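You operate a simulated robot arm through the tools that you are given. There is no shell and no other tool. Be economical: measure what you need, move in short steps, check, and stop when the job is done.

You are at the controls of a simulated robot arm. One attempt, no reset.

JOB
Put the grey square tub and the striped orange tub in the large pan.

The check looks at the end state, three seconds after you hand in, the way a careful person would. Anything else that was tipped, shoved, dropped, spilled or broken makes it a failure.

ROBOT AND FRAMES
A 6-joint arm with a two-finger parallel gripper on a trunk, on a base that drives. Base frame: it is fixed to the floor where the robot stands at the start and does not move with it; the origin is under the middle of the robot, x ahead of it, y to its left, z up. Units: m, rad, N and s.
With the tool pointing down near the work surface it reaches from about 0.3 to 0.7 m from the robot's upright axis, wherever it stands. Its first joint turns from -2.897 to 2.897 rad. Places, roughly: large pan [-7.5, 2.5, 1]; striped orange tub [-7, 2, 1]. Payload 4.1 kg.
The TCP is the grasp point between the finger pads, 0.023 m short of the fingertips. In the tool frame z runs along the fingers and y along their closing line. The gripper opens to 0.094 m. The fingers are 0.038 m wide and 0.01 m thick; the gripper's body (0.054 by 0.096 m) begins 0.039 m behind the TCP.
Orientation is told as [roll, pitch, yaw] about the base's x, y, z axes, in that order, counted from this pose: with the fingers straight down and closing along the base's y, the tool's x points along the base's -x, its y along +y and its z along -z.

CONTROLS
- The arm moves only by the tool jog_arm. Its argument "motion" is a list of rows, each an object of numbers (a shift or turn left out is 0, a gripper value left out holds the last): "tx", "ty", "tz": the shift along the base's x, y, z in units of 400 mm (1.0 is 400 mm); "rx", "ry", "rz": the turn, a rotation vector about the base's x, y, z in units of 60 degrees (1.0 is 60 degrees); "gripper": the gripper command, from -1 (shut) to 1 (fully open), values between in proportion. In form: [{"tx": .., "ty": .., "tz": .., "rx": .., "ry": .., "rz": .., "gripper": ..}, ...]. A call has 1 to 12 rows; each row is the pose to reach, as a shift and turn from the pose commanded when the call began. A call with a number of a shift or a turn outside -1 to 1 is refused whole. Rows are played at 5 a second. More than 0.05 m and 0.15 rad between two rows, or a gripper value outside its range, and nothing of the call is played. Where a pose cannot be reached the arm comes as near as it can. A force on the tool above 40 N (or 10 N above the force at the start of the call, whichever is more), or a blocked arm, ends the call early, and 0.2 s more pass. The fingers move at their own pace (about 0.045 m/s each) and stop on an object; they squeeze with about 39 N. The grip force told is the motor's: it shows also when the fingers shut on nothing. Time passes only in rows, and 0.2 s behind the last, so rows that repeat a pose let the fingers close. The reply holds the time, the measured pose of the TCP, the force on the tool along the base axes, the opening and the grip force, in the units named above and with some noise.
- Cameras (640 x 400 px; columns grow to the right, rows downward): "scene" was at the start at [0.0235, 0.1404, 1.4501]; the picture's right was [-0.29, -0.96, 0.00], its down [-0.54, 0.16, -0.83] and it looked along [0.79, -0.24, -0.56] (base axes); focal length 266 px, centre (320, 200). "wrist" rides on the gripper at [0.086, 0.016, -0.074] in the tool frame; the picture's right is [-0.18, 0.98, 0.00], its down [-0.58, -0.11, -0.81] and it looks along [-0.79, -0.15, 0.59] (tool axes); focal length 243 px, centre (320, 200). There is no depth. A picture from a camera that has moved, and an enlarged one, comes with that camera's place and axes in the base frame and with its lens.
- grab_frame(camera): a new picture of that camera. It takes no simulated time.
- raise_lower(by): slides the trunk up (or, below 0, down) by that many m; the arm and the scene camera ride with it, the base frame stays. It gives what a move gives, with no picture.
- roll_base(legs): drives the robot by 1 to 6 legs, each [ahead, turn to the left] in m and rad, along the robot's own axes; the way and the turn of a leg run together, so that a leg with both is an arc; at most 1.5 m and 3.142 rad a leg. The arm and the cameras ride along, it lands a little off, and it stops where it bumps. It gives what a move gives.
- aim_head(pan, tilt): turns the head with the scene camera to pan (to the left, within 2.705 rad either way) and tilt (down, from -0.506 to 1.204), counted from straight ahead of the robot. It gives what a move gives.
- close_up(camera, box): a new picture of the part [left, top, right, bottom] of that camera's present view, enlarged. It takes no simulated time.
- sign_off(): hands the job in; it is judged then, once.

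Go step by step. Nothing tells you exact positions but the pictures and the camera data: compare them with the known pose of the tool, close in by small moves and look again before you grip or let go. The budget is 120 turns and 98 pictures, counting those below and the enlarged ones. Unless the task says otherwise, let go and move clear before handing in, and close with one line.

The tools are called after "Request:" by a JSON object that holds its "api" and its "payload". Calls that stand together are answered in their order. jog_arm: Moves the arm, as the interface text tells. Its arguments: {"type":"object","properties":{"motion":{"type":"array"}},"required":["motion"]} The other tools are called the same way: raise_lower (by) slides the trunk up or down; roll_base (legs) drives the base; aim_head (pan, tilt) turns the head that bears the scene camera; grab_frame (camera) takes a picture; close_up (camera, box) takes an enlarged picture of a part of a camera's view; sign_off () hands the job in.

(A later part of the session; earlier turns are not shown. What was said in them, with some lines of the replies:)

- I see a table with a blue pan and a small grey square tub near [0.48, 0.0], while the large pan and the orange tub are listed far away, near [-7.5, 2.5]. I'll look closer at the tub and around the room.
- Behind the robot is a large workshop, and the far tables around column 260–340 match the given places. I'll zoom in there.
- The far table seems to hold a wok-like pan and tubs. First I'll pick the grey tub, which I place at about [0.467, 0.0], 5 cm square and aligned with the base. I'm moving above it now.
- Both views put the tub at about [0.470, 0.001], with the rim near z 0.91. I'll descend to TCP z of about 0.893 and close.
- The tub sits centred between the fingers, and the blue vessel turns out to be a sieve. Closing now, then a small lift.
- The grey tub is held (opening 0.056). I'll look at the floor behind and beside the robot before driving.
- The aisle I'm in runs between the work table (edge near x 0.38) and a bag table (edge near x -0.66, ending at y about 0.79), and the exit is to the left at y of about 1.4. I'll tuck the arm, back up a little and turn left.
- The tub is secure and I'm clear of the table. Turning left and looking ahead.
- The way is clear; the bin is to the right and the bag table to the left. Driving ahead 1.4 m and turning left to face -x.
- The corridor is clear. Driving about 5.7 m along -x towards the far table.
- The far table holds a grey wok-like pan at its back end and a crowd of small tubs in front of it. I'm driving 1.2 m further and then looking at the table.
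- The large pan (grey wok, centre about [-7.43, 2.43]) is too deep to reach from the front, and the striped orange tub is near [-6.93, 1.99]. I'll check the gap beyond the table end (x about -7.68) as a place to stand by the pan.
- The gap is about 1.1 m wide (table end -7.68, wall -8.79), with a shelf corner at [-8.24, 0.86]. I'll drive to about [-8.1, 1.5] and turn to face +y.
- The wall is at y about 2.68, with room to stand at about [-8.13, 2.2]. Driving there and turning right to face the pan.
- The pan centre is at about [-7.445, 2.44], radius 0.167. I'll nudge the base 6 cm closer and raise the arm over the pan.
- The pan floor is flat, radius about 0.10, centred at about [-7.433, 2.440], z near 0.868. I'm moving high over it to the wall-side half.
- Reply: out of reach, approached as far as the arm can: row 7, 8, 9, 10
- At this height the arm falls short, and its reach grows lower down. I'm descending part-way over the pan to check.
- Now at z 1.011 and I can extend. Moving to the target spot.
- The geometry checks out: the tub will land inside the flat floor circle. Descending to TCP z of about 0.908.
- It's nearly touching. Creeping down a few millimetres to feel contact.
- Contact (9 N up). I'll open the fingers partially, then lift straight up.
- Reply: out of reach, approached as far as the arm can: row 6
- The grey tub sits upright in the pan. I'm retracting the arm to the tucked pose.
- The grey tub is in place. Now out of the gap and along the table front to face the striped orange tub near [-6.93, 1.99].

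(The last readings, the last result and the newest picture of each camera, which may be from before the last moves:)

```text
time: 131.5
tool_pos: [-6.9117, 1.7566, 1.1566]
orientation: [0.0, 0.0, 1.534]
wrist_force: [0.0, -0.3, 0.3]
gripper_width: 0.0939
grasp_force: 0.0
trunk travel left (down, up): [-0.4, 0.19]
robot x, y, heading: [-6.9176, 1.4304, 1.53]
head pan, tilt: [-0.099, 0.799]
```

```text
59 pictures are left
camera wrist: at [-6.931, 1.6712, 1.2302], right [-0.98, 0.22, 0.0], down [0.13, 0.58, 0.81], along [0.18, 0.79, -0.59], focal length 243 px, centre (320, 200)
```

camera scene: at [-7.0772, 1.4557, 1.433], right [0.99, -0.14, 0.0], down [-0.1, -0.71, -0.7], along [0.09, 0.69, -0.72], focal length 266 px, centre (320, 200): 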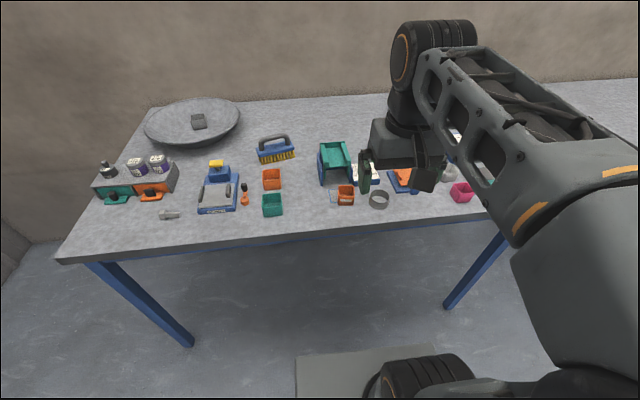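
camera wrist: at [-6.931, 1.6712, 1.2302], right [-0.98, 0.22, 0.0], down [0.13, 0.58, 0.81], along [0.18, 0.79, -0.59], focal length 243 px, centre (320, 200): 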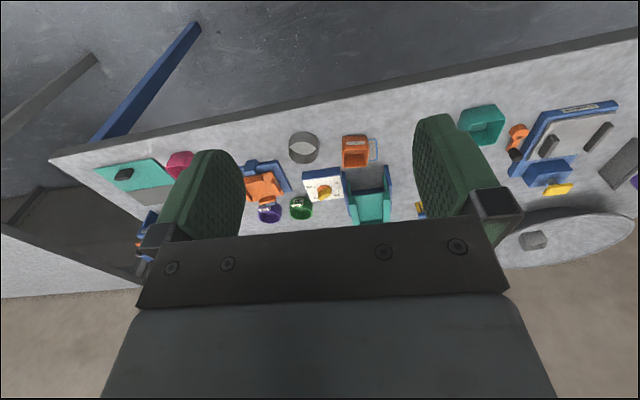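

Request:
{"api": "close_up", "payload": {"camera": "scene", "box": [300, 140, 428, 220]}}

Request:
{"api": "close_up", "payload": {"camera": "wrist", "box": [270, 110, 430, 210]}}

```text
5.00 times, centred on (364, 180) of scene
camera zoom: at [-7.0772, 1.4557, 1.433], right [0.99, -0.14, 0.0], down [-0.1, -0.71, -0.7], along [0.09, 0.69, -0.72], focal length 1331 px, centre (100, 300)
```

zoom: 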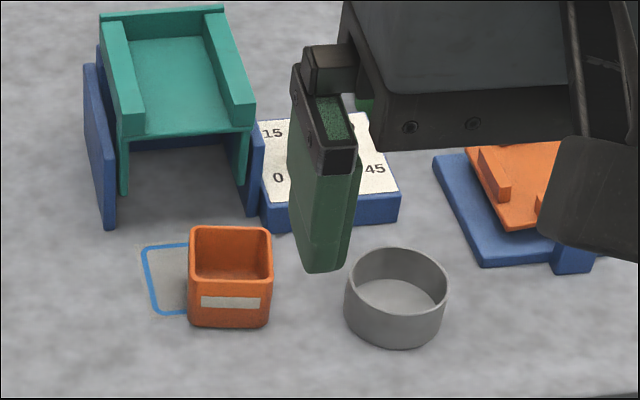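

```text
4.00 times, centred on (350, 160) of wrist
camera zoom: at [-6.931, 1.6712, 1.2302], right [-0.98, 0.22, 0.0], down [0.13, 0.58, 0.81], along [0.18, 0.79, -0.59], focal length 970 px, centre (200, 360)
```

zoom: 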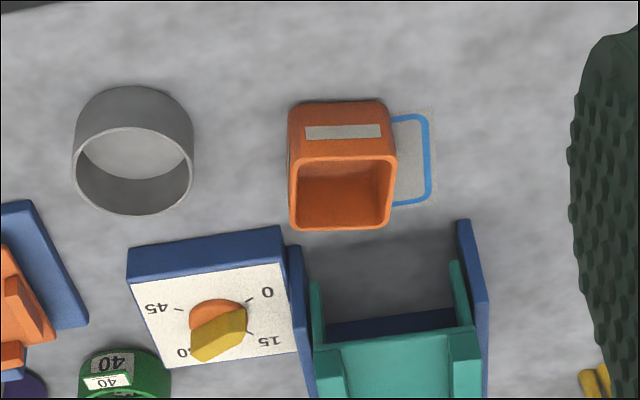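

The striped orange tub is at about [-6.928, 1.996], yawed about -0.13 rad, with a grey ring 4 cm to its right and a blue stand behind. I'm moving above it with the fingers opened to 0.075.

Request:
{"api": "jog_arm", "payload": {"motion": [{"tx": -0.007, "ty": 0.1, "tz": -0.05, "rz": -0.016, "gripper": 0.6}, {"tx": -0.013, "ty": 0.2, "tz": -0.1, "rz": -0.032}, {"tx": -0.02, "ty": 0.3, "tz": -0.15, "rz": -0.048}, {"tx": -0.027, "ty": 0.4, "tz": -0.2, "rz": -0.064}, {"tx": -0.033, "ty": 0.5, "tz": -0.25, "rz": -0.08}, {"tx": -0.04, "ty": 0.5975, "tz": -0.3, "rz": -0.095}, {"tx": -0.04, "ty": 0.5975, "tz": -0.38, "rz": -0.095}, {"tx": -0.04, "ty": 0.5975, "tz": -0.38, "rz": -0.095}]}}

Request:
{"api": "grab_frame", "payload": {"camera": "wrist"}}

Request:
{"api": "close_up", "payload": {"camera": "scene", "box": [270, 110, 430, 210]}}

```text
time: 133.3
tool_pos: [-6.9251, 1.9957, 1.0042]
orientation: [0.001, 0.0, 1.434]
wrist_force: [-0.7, 0.2, 0.4]
gripper_width: 0.0752
grasp_force: 0.0
trunk travel left (down, up): [-0.4, 0.19]
robot x, y, heading: [-6.9199, 1.431, 1.538]
head pan, tilt: [-0.099, 0.799]
```

```text
56 pictures are left
camera wrist: at [-6.9531, 1.9123, 1.0779], right [-0.95, 0.32, 0.0], down [0.19, 0.56, 0.81], along [0.26, 0.77, -0.59], focal length 243 px, centre (320, 200)
```

wrist: 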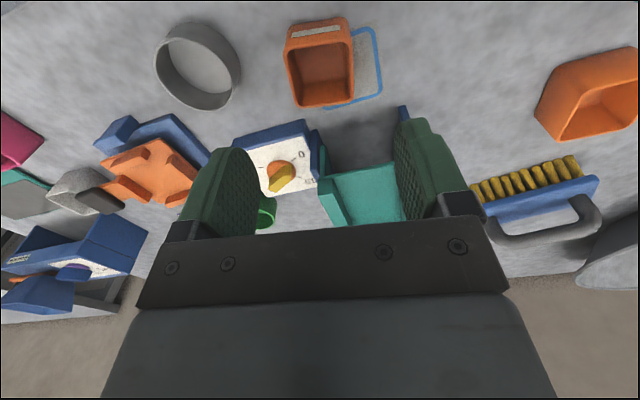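

```text
4.00 times, centred on (350, 160) of scene
camera zoom: at [-7.0771, 1.4556, 1.4329], right [0.99, -0.14, 0.0], down [-0.1, -0.71, -0.7], along [0.1, 0.69, -0.72], focal length 1065 px, centre (200, 360)
```

zoom: 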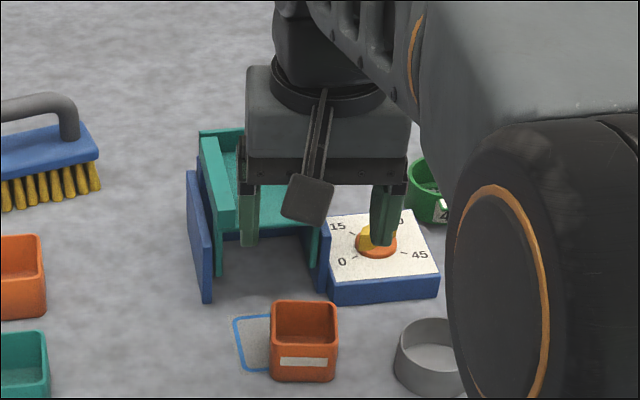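

The tool is centred and aligned over the striped tub. Descending half-way, then checking.

Request:
{"api": "jog_arm", "payload": {"motion": [{"tx": -0.003, "tz": -0.08}, {"tx": -0.003, "tz": -0.16}, {"tx": -0.003, "tz": -0.16}]}}

Request:
{"api": "grab_frame", "payload": {"camera": "wrist"}}

Request:
{"api": "close_up", "payload": {"camera": "scene", "box": [290, 130, 418, 210]}}

```text
time: 134.1
tool_pos: [-6.9279, 1.9959, 0.9395]
orientation: [0.001, 0.0, 1.432]
wrist_force: [0.5, -0.2, -0.4]
gripper_width: 0.0751
grasp_force: 0.1
trunk travel left (down, up): [-0.4, 0.19]
robot x, y, heading: [-6.9177, 1.4332, 1.538]
head pan, tilt: [-0.099, 0.799]
```

```text
54 pictures are left
camera wrist: at [-6.9561, 1.9131, 1.0139], right [-0.95, 0.32, 0.0], down [0.19, 0.56, 0.81], along [0.26, 0.77, -0.59], focal length 243 px, centre (320, 200)
```

wrist: 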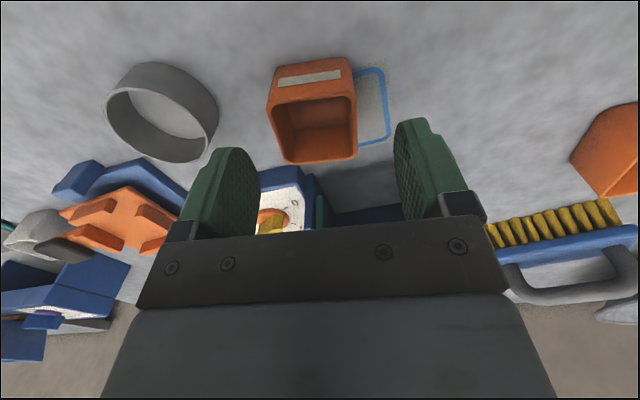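

```text
5.00 times, centred on (354, 170) of scene
camera zoom: at [-7.0772, 1.456, 1.4329], right [0.99, -0.14, 0.0], down [-0.1, -0.71, -0.7], along [0.1, 0.69, -0.72], focal length 1331 px, centre (150, 350)
```

zoom: 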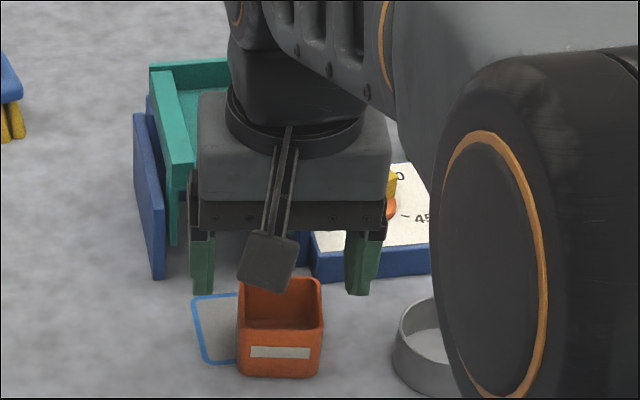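

Well centred. Descending to grasp height and checking before closing.

Request:
{"api": "jog_arm", "payload": {"motion": [{"tz": -0.06}, {"tz": -0.113}, {"tz": -0.113}]}}

Request:
{"api": "grab_frame", "payload": {"camera": "wrist"}}

```text
time: 134.9
tool_pos: [-6.9278, 1.9967, 0.8941]
orientation: [-0.001, 0.0, 1.434]
wrist_force: [-0.7, 0.6, -0.4]
gripper_width: 0.0753
grasp_force: 0.0
trunk travel left (down, up): [-0.4, 0.19]
robot x, y, heading: [-6.9185, 1.4261, 1.541]
head pan, tilt: [-0.099, 0.799]
```

```text
52 pictures are left
camera wrist: at [-6.9558, 1.9129, 0.9685], right [-0.95, 0.32, 0.0], down [0.19, 0.56, 0.81], along [0.26, 0.77, -0.59], focal length 243 px, centre (320, 200)
```

wrist: 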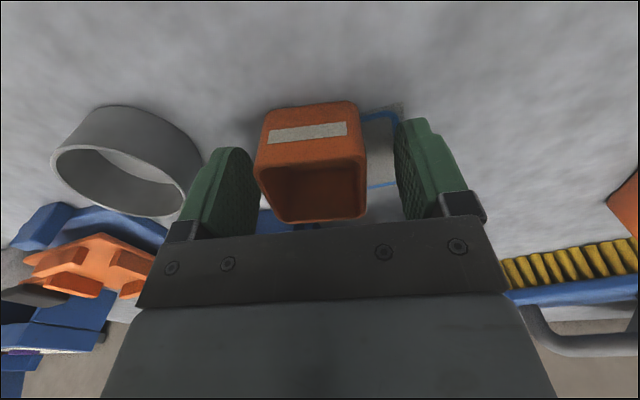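

The tub sits about 3 mm off toward +x. A tiny shift, then close and lift.

Request:
{"api": "jog_arm", "payload": {"motion": [{"tx": 0.007}, {"tx": 0.007, "gripper": -1}, {"tx": 0.007}, {"tx": 0.007}, {"tx": 0.007}, {"tx": 0.007, "tz": 0.08}, {"tx": 0.007, "tz": 0.18}, {"tx": 0.007, "tz": 0.28}, {"tx": 0.007, "tz": 0.28}]}}

Request:
{"api": "grab_frame", "payload": {"camera": "wrist"}}

Request:
{"api": "grab_frame", "payload": {"camera": "scene"}}

```text
time: 136.9
tool_pos: [-6.9233, 1.9962, 1.008]
orientation: [0.0, 0.0, 1.434]
wrist_force: [-0.1, -0.1, -0.6]
gripper_width: 0.047
grasp_force: 39.4
trunk travel left (down, up): [-0.4, 0.19]
robot x, y, heading: [-6.9211, 1.4292, 1.533]
head pan, tilt: [-0.099, 0.799]
```

```text
51 pictures are left
camera wrist: at [-6.9519, 1.9131, 1.0822], right [-0.95, 0.32, 0.0], down [0.19, 0.56, 0.81], along [0.26, 0.77, -0.59], focal length 243 px, centre (320, 200)
```

wrist: 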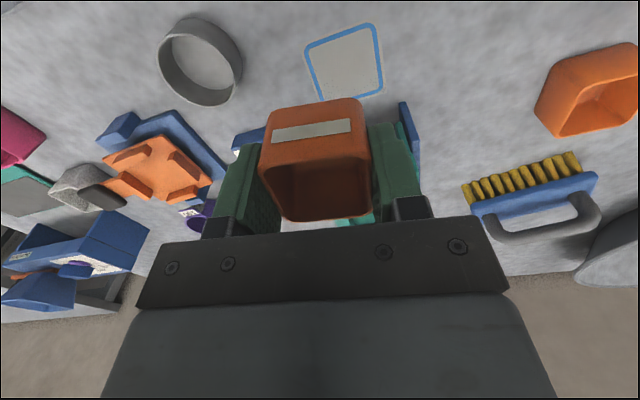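

```text
50 pictures are left
camera scene: at [-7.0771, 1.4557, 1.4329], right [0.99, -0.14, 0.0], down [-0.1, -0.71, -0.7], along [0.1, 0.69, -0.72], focal length 266 px, centre (320, 200)
```

scene: 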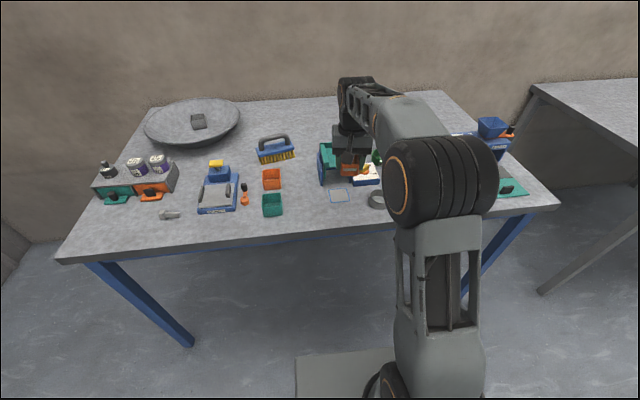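

The striped tub is held (0.047) and the neighbours are undisturbed. Raising and tucking the arm.

Request:
{"api": "jog_arm", "payload": {"motion": [{"tz": 0.1}, {"ty": -0.06, "tz": 0.19}, {"ty": -0.16, "tz": 0.25, "rz": 0.02}, {"ty": -0.26, "tz": 0.31, "rz": 0.04}, {"tx": 0.01, "ty": -0.37, "tz": 0.36, "rz": 0.06}, {"tx": 0.02, "ty": -0.48, "tz": 0.37, "rz": 0.08}, {"tx": 0.027, "ty": -0.597, "tz": 0.37, "rz": 0.095}, {"tx": 0.027, "ty": -0.597, "tz": 0.37, "rz": 0.095}]}}

```text
time: 138.7
tool_pos: [-6.9136, 1.7544, 1.1548]
orientation: [0.0, 0.001, 1.536]
wrist_force: [-0.7, -1.3, -0.2]
gripper_width: 0.0473
grasp_force: 38.9
trunk travel left (down, up): [-0.4, 0.19]
robot x, y, heading: [-6.9201, 1.4291, 1.53]
head pan, tilt: [-0.099, 0.799]
```

Driving back around into the gap by the pan.

Request:
{"api": "roll_base", "payload": {"legs": [[0.0, 1.575], [1.2, 0.0], [0.0, -1.54]]}}

```text
time: 152.4
tool_pos: [-8.1037, 1.8418, 1.1542]
orientation: [0.001, 0.001, 1.503]
wrist_force: [-0.7, 0.2, -0.6]
gripper_width: 0.0471
grasp_force: 38.5
trunk travel left (down, up): [-0.4, 0.19]
robot x, y, heading: [-8.1183, 1.516, 1.502]
head pan, tilt: [-0.099, 0.799]
```

Request:
{"api": "roll_base", "payload": {"legs": [[0.0, 0.075], [0.69, 0.0], [0.0, -1.385]]}}

Request:
{"api": "grab_frame", "payload": {"camera": "scene"}}

```text
time: 160.1
tool_pos: [-7.8085, 2.2849, 1.1553]
orientation: [0.0, 0.0, 0.196]
wrist_force: [-1.1, 0.4, -0.1]
gripper_width: 0.0473
grasp_force: 39.4
trunk travel left (down, up): [-0.4, 0.19]
robot x, y, heading: [-8.1243, 2.216, 0.193]
head pan, tilt: [-0.099, 0.799]
```

```text
49 pictures are left
camera scene: at [-8.1405, 2.3725, 1.4329], right [0.1, -1.0, 0.0], down [-0.71, -0.07, -0.7], along [0.69, 0.07, -0.72], focal length 266 px, centre (320, 200)
```

scene: 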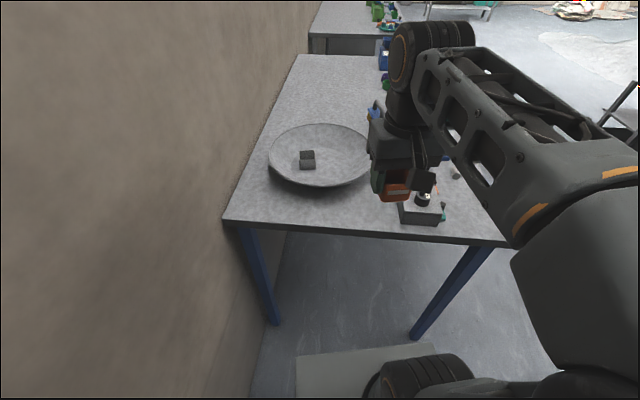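

Clear. Nudging ahead 6 cm as before, then reaching over the free side of the pan.

Request:
{"api": "roll_base", "payload": {"legs": [[0.06, 0.0]]}}

Request:
{"api": "close_up", "payload": {"camera": "scene", "box": [240, 110, 400, 210]}}

```text
time: 161.1
tool_pos: [-7.7505, 2.2974, 1.1549]
orientation: [0.001, 0.0, 0.198]
wrist_force: [0.1, -0.1, 0.2]
gripper_width: 0.047
grasp_force: 38.9
trunk travel left (down, up): [-0.4, 0.19]
robot x, y, heading: [-8.0689, 2.2249, 0.195]
head pan, tilt: [-0.099, 0.799]
```

```text
4.00 times, centred on (320, 160) of scene
camera zoom: at [-8.0812, 2.3844, 1.4329], right [0.1, -1.0, 0.0], down [-0.71, -0.07, -0.7], along [0.69, 0.07, -0.72], focal length 1065 px, centre (320, 360)
```

zoom: 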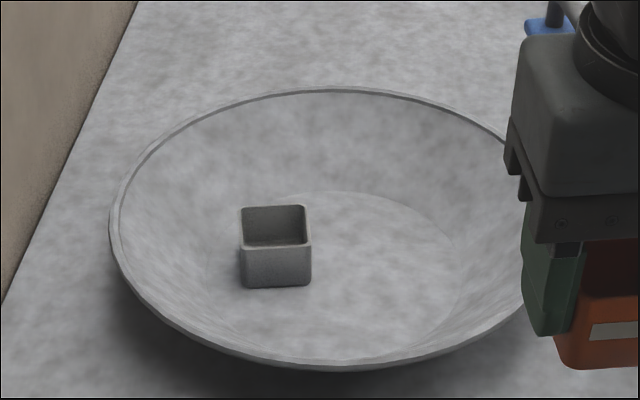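

Request:
{"api": "jog_arm", "payload": {"motion": [{"tx": 0.096, "ty": 0.028, "tz": -0.05}, {"tx": 0.192, "ty": 0.056, "tz": -0.1}, {"tx": 0.288, "ty": 0.084, "tz": -0.15}, {"tx": 0.385, "ty": 0.112, "tz": -0.2}, {"tx": 0.481, "ty": 0.14, "tz": -0.25}, {"tx": 0.577, "ty": 0.168, "tz": -0.305}, {"tx": 0.673, "ty": 0.196, "tz": -0.36}, {"tx": 0.769, "ty": 0.224, "tz": -0.4125}, {"tx": 0.769, "ty": 0.224, "tz": -0.4125}]}}

Request:
{"api": "grab_frame", "payload": {"camera": "wrist"}}

Request:
{"api": "grab_frame", "payload": {"camera": "scene"}}

```text
time: 163.1
tool_pos: [-7.4415, 2.3869, 0.99]
orientation: [0.001, 0.002, 0.197]
wrist_force: [0.8, 0.1, -0.8]
gripper_width: 0.0471
grasp_force: 39.3
trunk travel left (down, up): [-0.4, 0.19]
robot x, y, heading: [-8.0695, 2.2235, 0.199]
head pan, tilt: [-0.099, 0.799]
```

```text
47 pictures are left
camera wrist: at [-7.5305, 2.3851, 1.0646], right [-0.01, 1.0, 0.0], down [0.59, 0.01, 0.81], along [0.81, 0.01, -0.59], focal length 243 px, centre (320, 200)
```

wrist: 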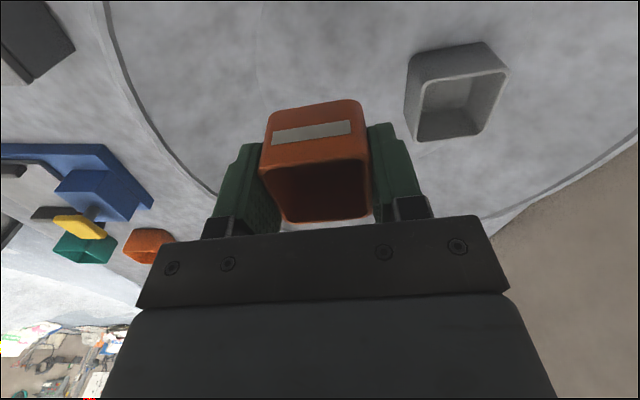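

```text
46 pictures are left
camera scene: at [-8.081, 2.3845, 1.4329], right [0.1, -1.0, 0.0], down [-0.71, -0.07, -0.7], along [0.69, 0.07, -0.72], focal length 266 px, centre (320, 200)
```

scene: 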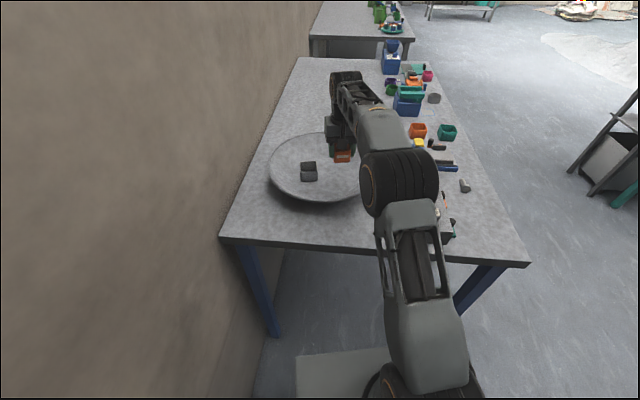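

The grey tub stands 3.5 cm clear of the orange one. Descending into the pan.

Request:
{"api": "jog_arm", "payload": {"motion": [{"tz": -0.08}, {"tz": -0.15}, {"tz": -0.2}, {"tz": -0.215}, {"tz": -0.215}]}}

Request:
{"api": "grab_frame", "payload": {"camera": "wrist"}}

Request:
{"api": "jog_arm", "payload": {"motion": [{"tz": -0.005}, {"tz": -0.008}, {"tz": -0.008}]}}

```text
time: 164.3
tool_pos: [-7.4426, 2.3859, 0.9048]
orientation: [0.001, -0.001, 0.198]
wrist_force: [0.3, 0.1, -0.5]
gripper_width: 0.0473
grasp_force: 39.0
trunk travel left (down, up): [-0.4, 0.19]
robot x, y, heading: [-8.0697, 2.2248, 0.198]
head pan, tilt: [-0.099, 0.799]
```

```text
45 pictures are left
camera wrist: at [-7.5315, 2.3853, 0.9794], right [-0.01, 1.0, 0.0], down [0.59, 0.01, 0.81], along [0.81, 0.01, -0.59], focal length 243 px, centre (320, 200)
```

wrist: 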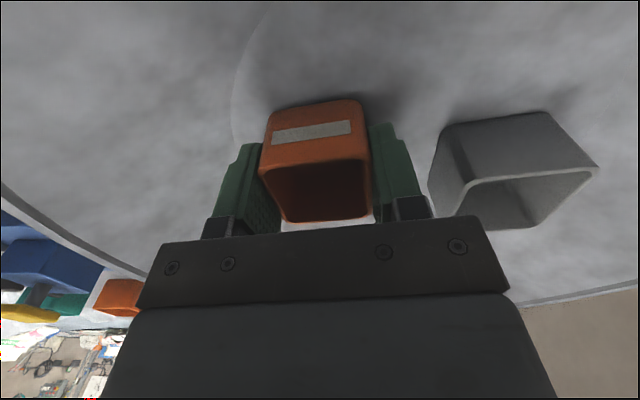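

```text
time: 165.1
tool_pos: [-7.4432, 2.3867, 0.9014]
orientation: [-0.001, 0.0, 0.196]
wrist_force: [0.0, 0.3, -0.2]
gripper_width: 0.0471
grasp_force: 39.3
trunk travel left (down, up): [-0.4, 0.19]
robot x, y, heading: [-8.0713, 2.2243, 0.196]
head pan, tilt: [-0.099, 0.799]
```

Request:
{"api": "jog_arm", "payload": {"motion": [{"tz": -0.005}, {"tz": -0.008}, {"tz": -0.008}]}}

```text
time: 165.9
tool_pos: [-7.4438, 2.386, 0.8985]
orientation: [-0.001, -0.001, 0.197]
wrist_force: [-0.1, 0.7, 4.4]
gripper_width: 0.0471
grasp_force: 39.2
trunk travel left (down, up): [-0.4, 0.19]
robot x, y, heading: [-8.0697, 2.2263, 0.197]
head pan, tilt: [-0.099, 0.799]
```

Contact at 4 N. Opening to about 0.066 and lifting straight up.

Request:
{"api": "jog_arm", "payload": {"motion": [{"gripper": 0.4}, {"gripper": 0.4}, {"gripper": 0.4}, {"tz": 0.08}, {"tz": 0.16}, {"tz": 0.25}, {"tz": 0.25}]}}

Request:
{"api": "grab_frame", "payload": {"camera": "wrist"}}

```text
time: 167.5
tool_pos: [-7.4426, 2.3871, 0.9962]
orientation: [-0.001, 0.001, 0.197]
wrist_force: [0.6, 0.2, 0.5]
gripper_width: 0.0658
grasp_force: 0.1
trunk travel left (down, up): [-0.4, 0.19]
robot x, y, heading: [-8.0696, 2.2256, 0.205]
head pan, tilt: [-0.099, 0.799]
```

```text
44 pictures are left
camera wrist: at [-7.5308, 2.3857, 1.071], right [-0.01, 1.0, 0.0], down [0.59, 0.01, 0.81], along [0.81, 0.01, -0.59], focal length 243 px, centre (320, 200)
```

wrist: 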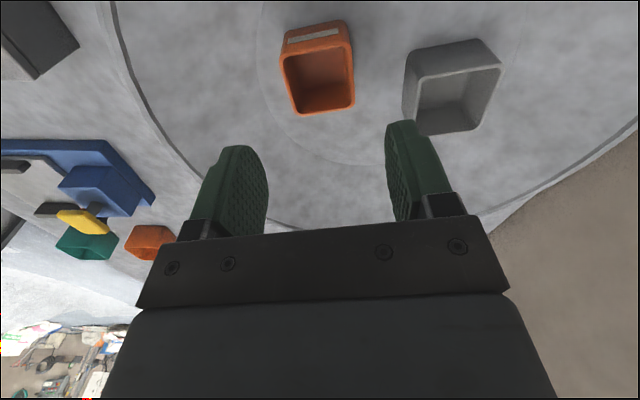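

Both tubs stand upright in the pan. I'm retracting the arm clear and checking the scene.

Request:
{"api": "jog_arm", "payload": {"motion": [{"tx": -0.09, "ty": -0.026, "tz": 0.05}, {"tx": -0.18, "ty": -0.052, "tz": 0.1}, {"tx": -0.27, "ty": -0.078, "tz": 0.15}, {"tx": -0.36, "ty": -0.104, "tz": 0.2}, {"tx": -0.45, "ty": -0.13, "tz": 0.25}, {"tx": -0.54, "ty": -0.157, "tz": 0.3}, {"tx": -0.63, "ty": -0.183, "tz": 0.35}, {"tx": -0.72, "ty": -0.21, "tz": 0.39}, {"tx": -0.76, "ty": -0.222, "tz": 0.39}, {"tx": -0.76, "ty": -0.222, "tz": 0.39}]}}

Request:
{"api": "grab_frame", "payload": {"camera": "scene"}}

Request:
{"api": "close_up", "payload": {"camera": "scene", "box": [240, 110, 400, 210]}}

```text
time: 169.7
tool_pos: [-7.749, 2.298, 1.1542]
orientation: [-0.001, -0.001, 0.197]
wrist_force: [0.1, 0.2, -0.1]
gripper_width: 0.0658
grasp_force: 0.2
trunk travel left (down, up): [-0.4, 0.19]
robot x, y, heading: [-8.0682, 2.2267, 0.2]
head pan, tilt: [-0.099, 0.799]
```

```text
43 pictures are left
camera scene: at [-8.0815, 2.3844, 1.4329], right [0.1, -1.0, 0.0], down [-0.71, -0.07, -0.7], along [0.69, 0.07, -0.72], focal length 266 px, centre (320, 200)
```

scene: 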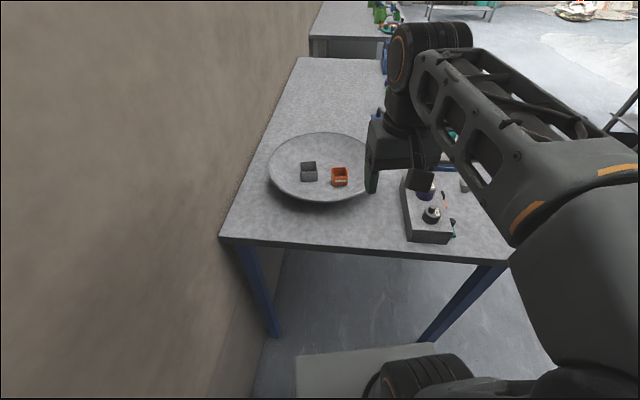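

```text
4.00 times, centred on (320, 160) of scene
camera zoom: at [-8.0815, 2.3844, 1.4329], right [0.1, -1.0, 0.0], down [-0.71, -0.07, -0.7], along [0.69, 0.07, -0.72], focal length 1065 px, centre (320, 360)
```

zoom: 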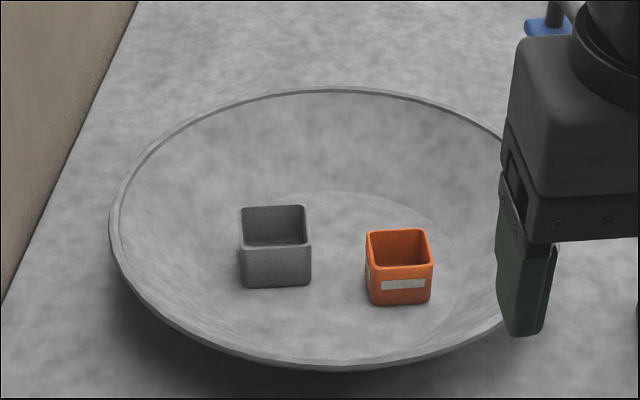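

Both tubs are upright in the large pan, the arm is clear and nothing else has moved. Handing in.

Request:
{"api": "sign_off", "payload": {}}

```text
The job is handed in.
```

The grey square tub and the striped orange tub are both standing upright in the large pan, and I have handed the job in.
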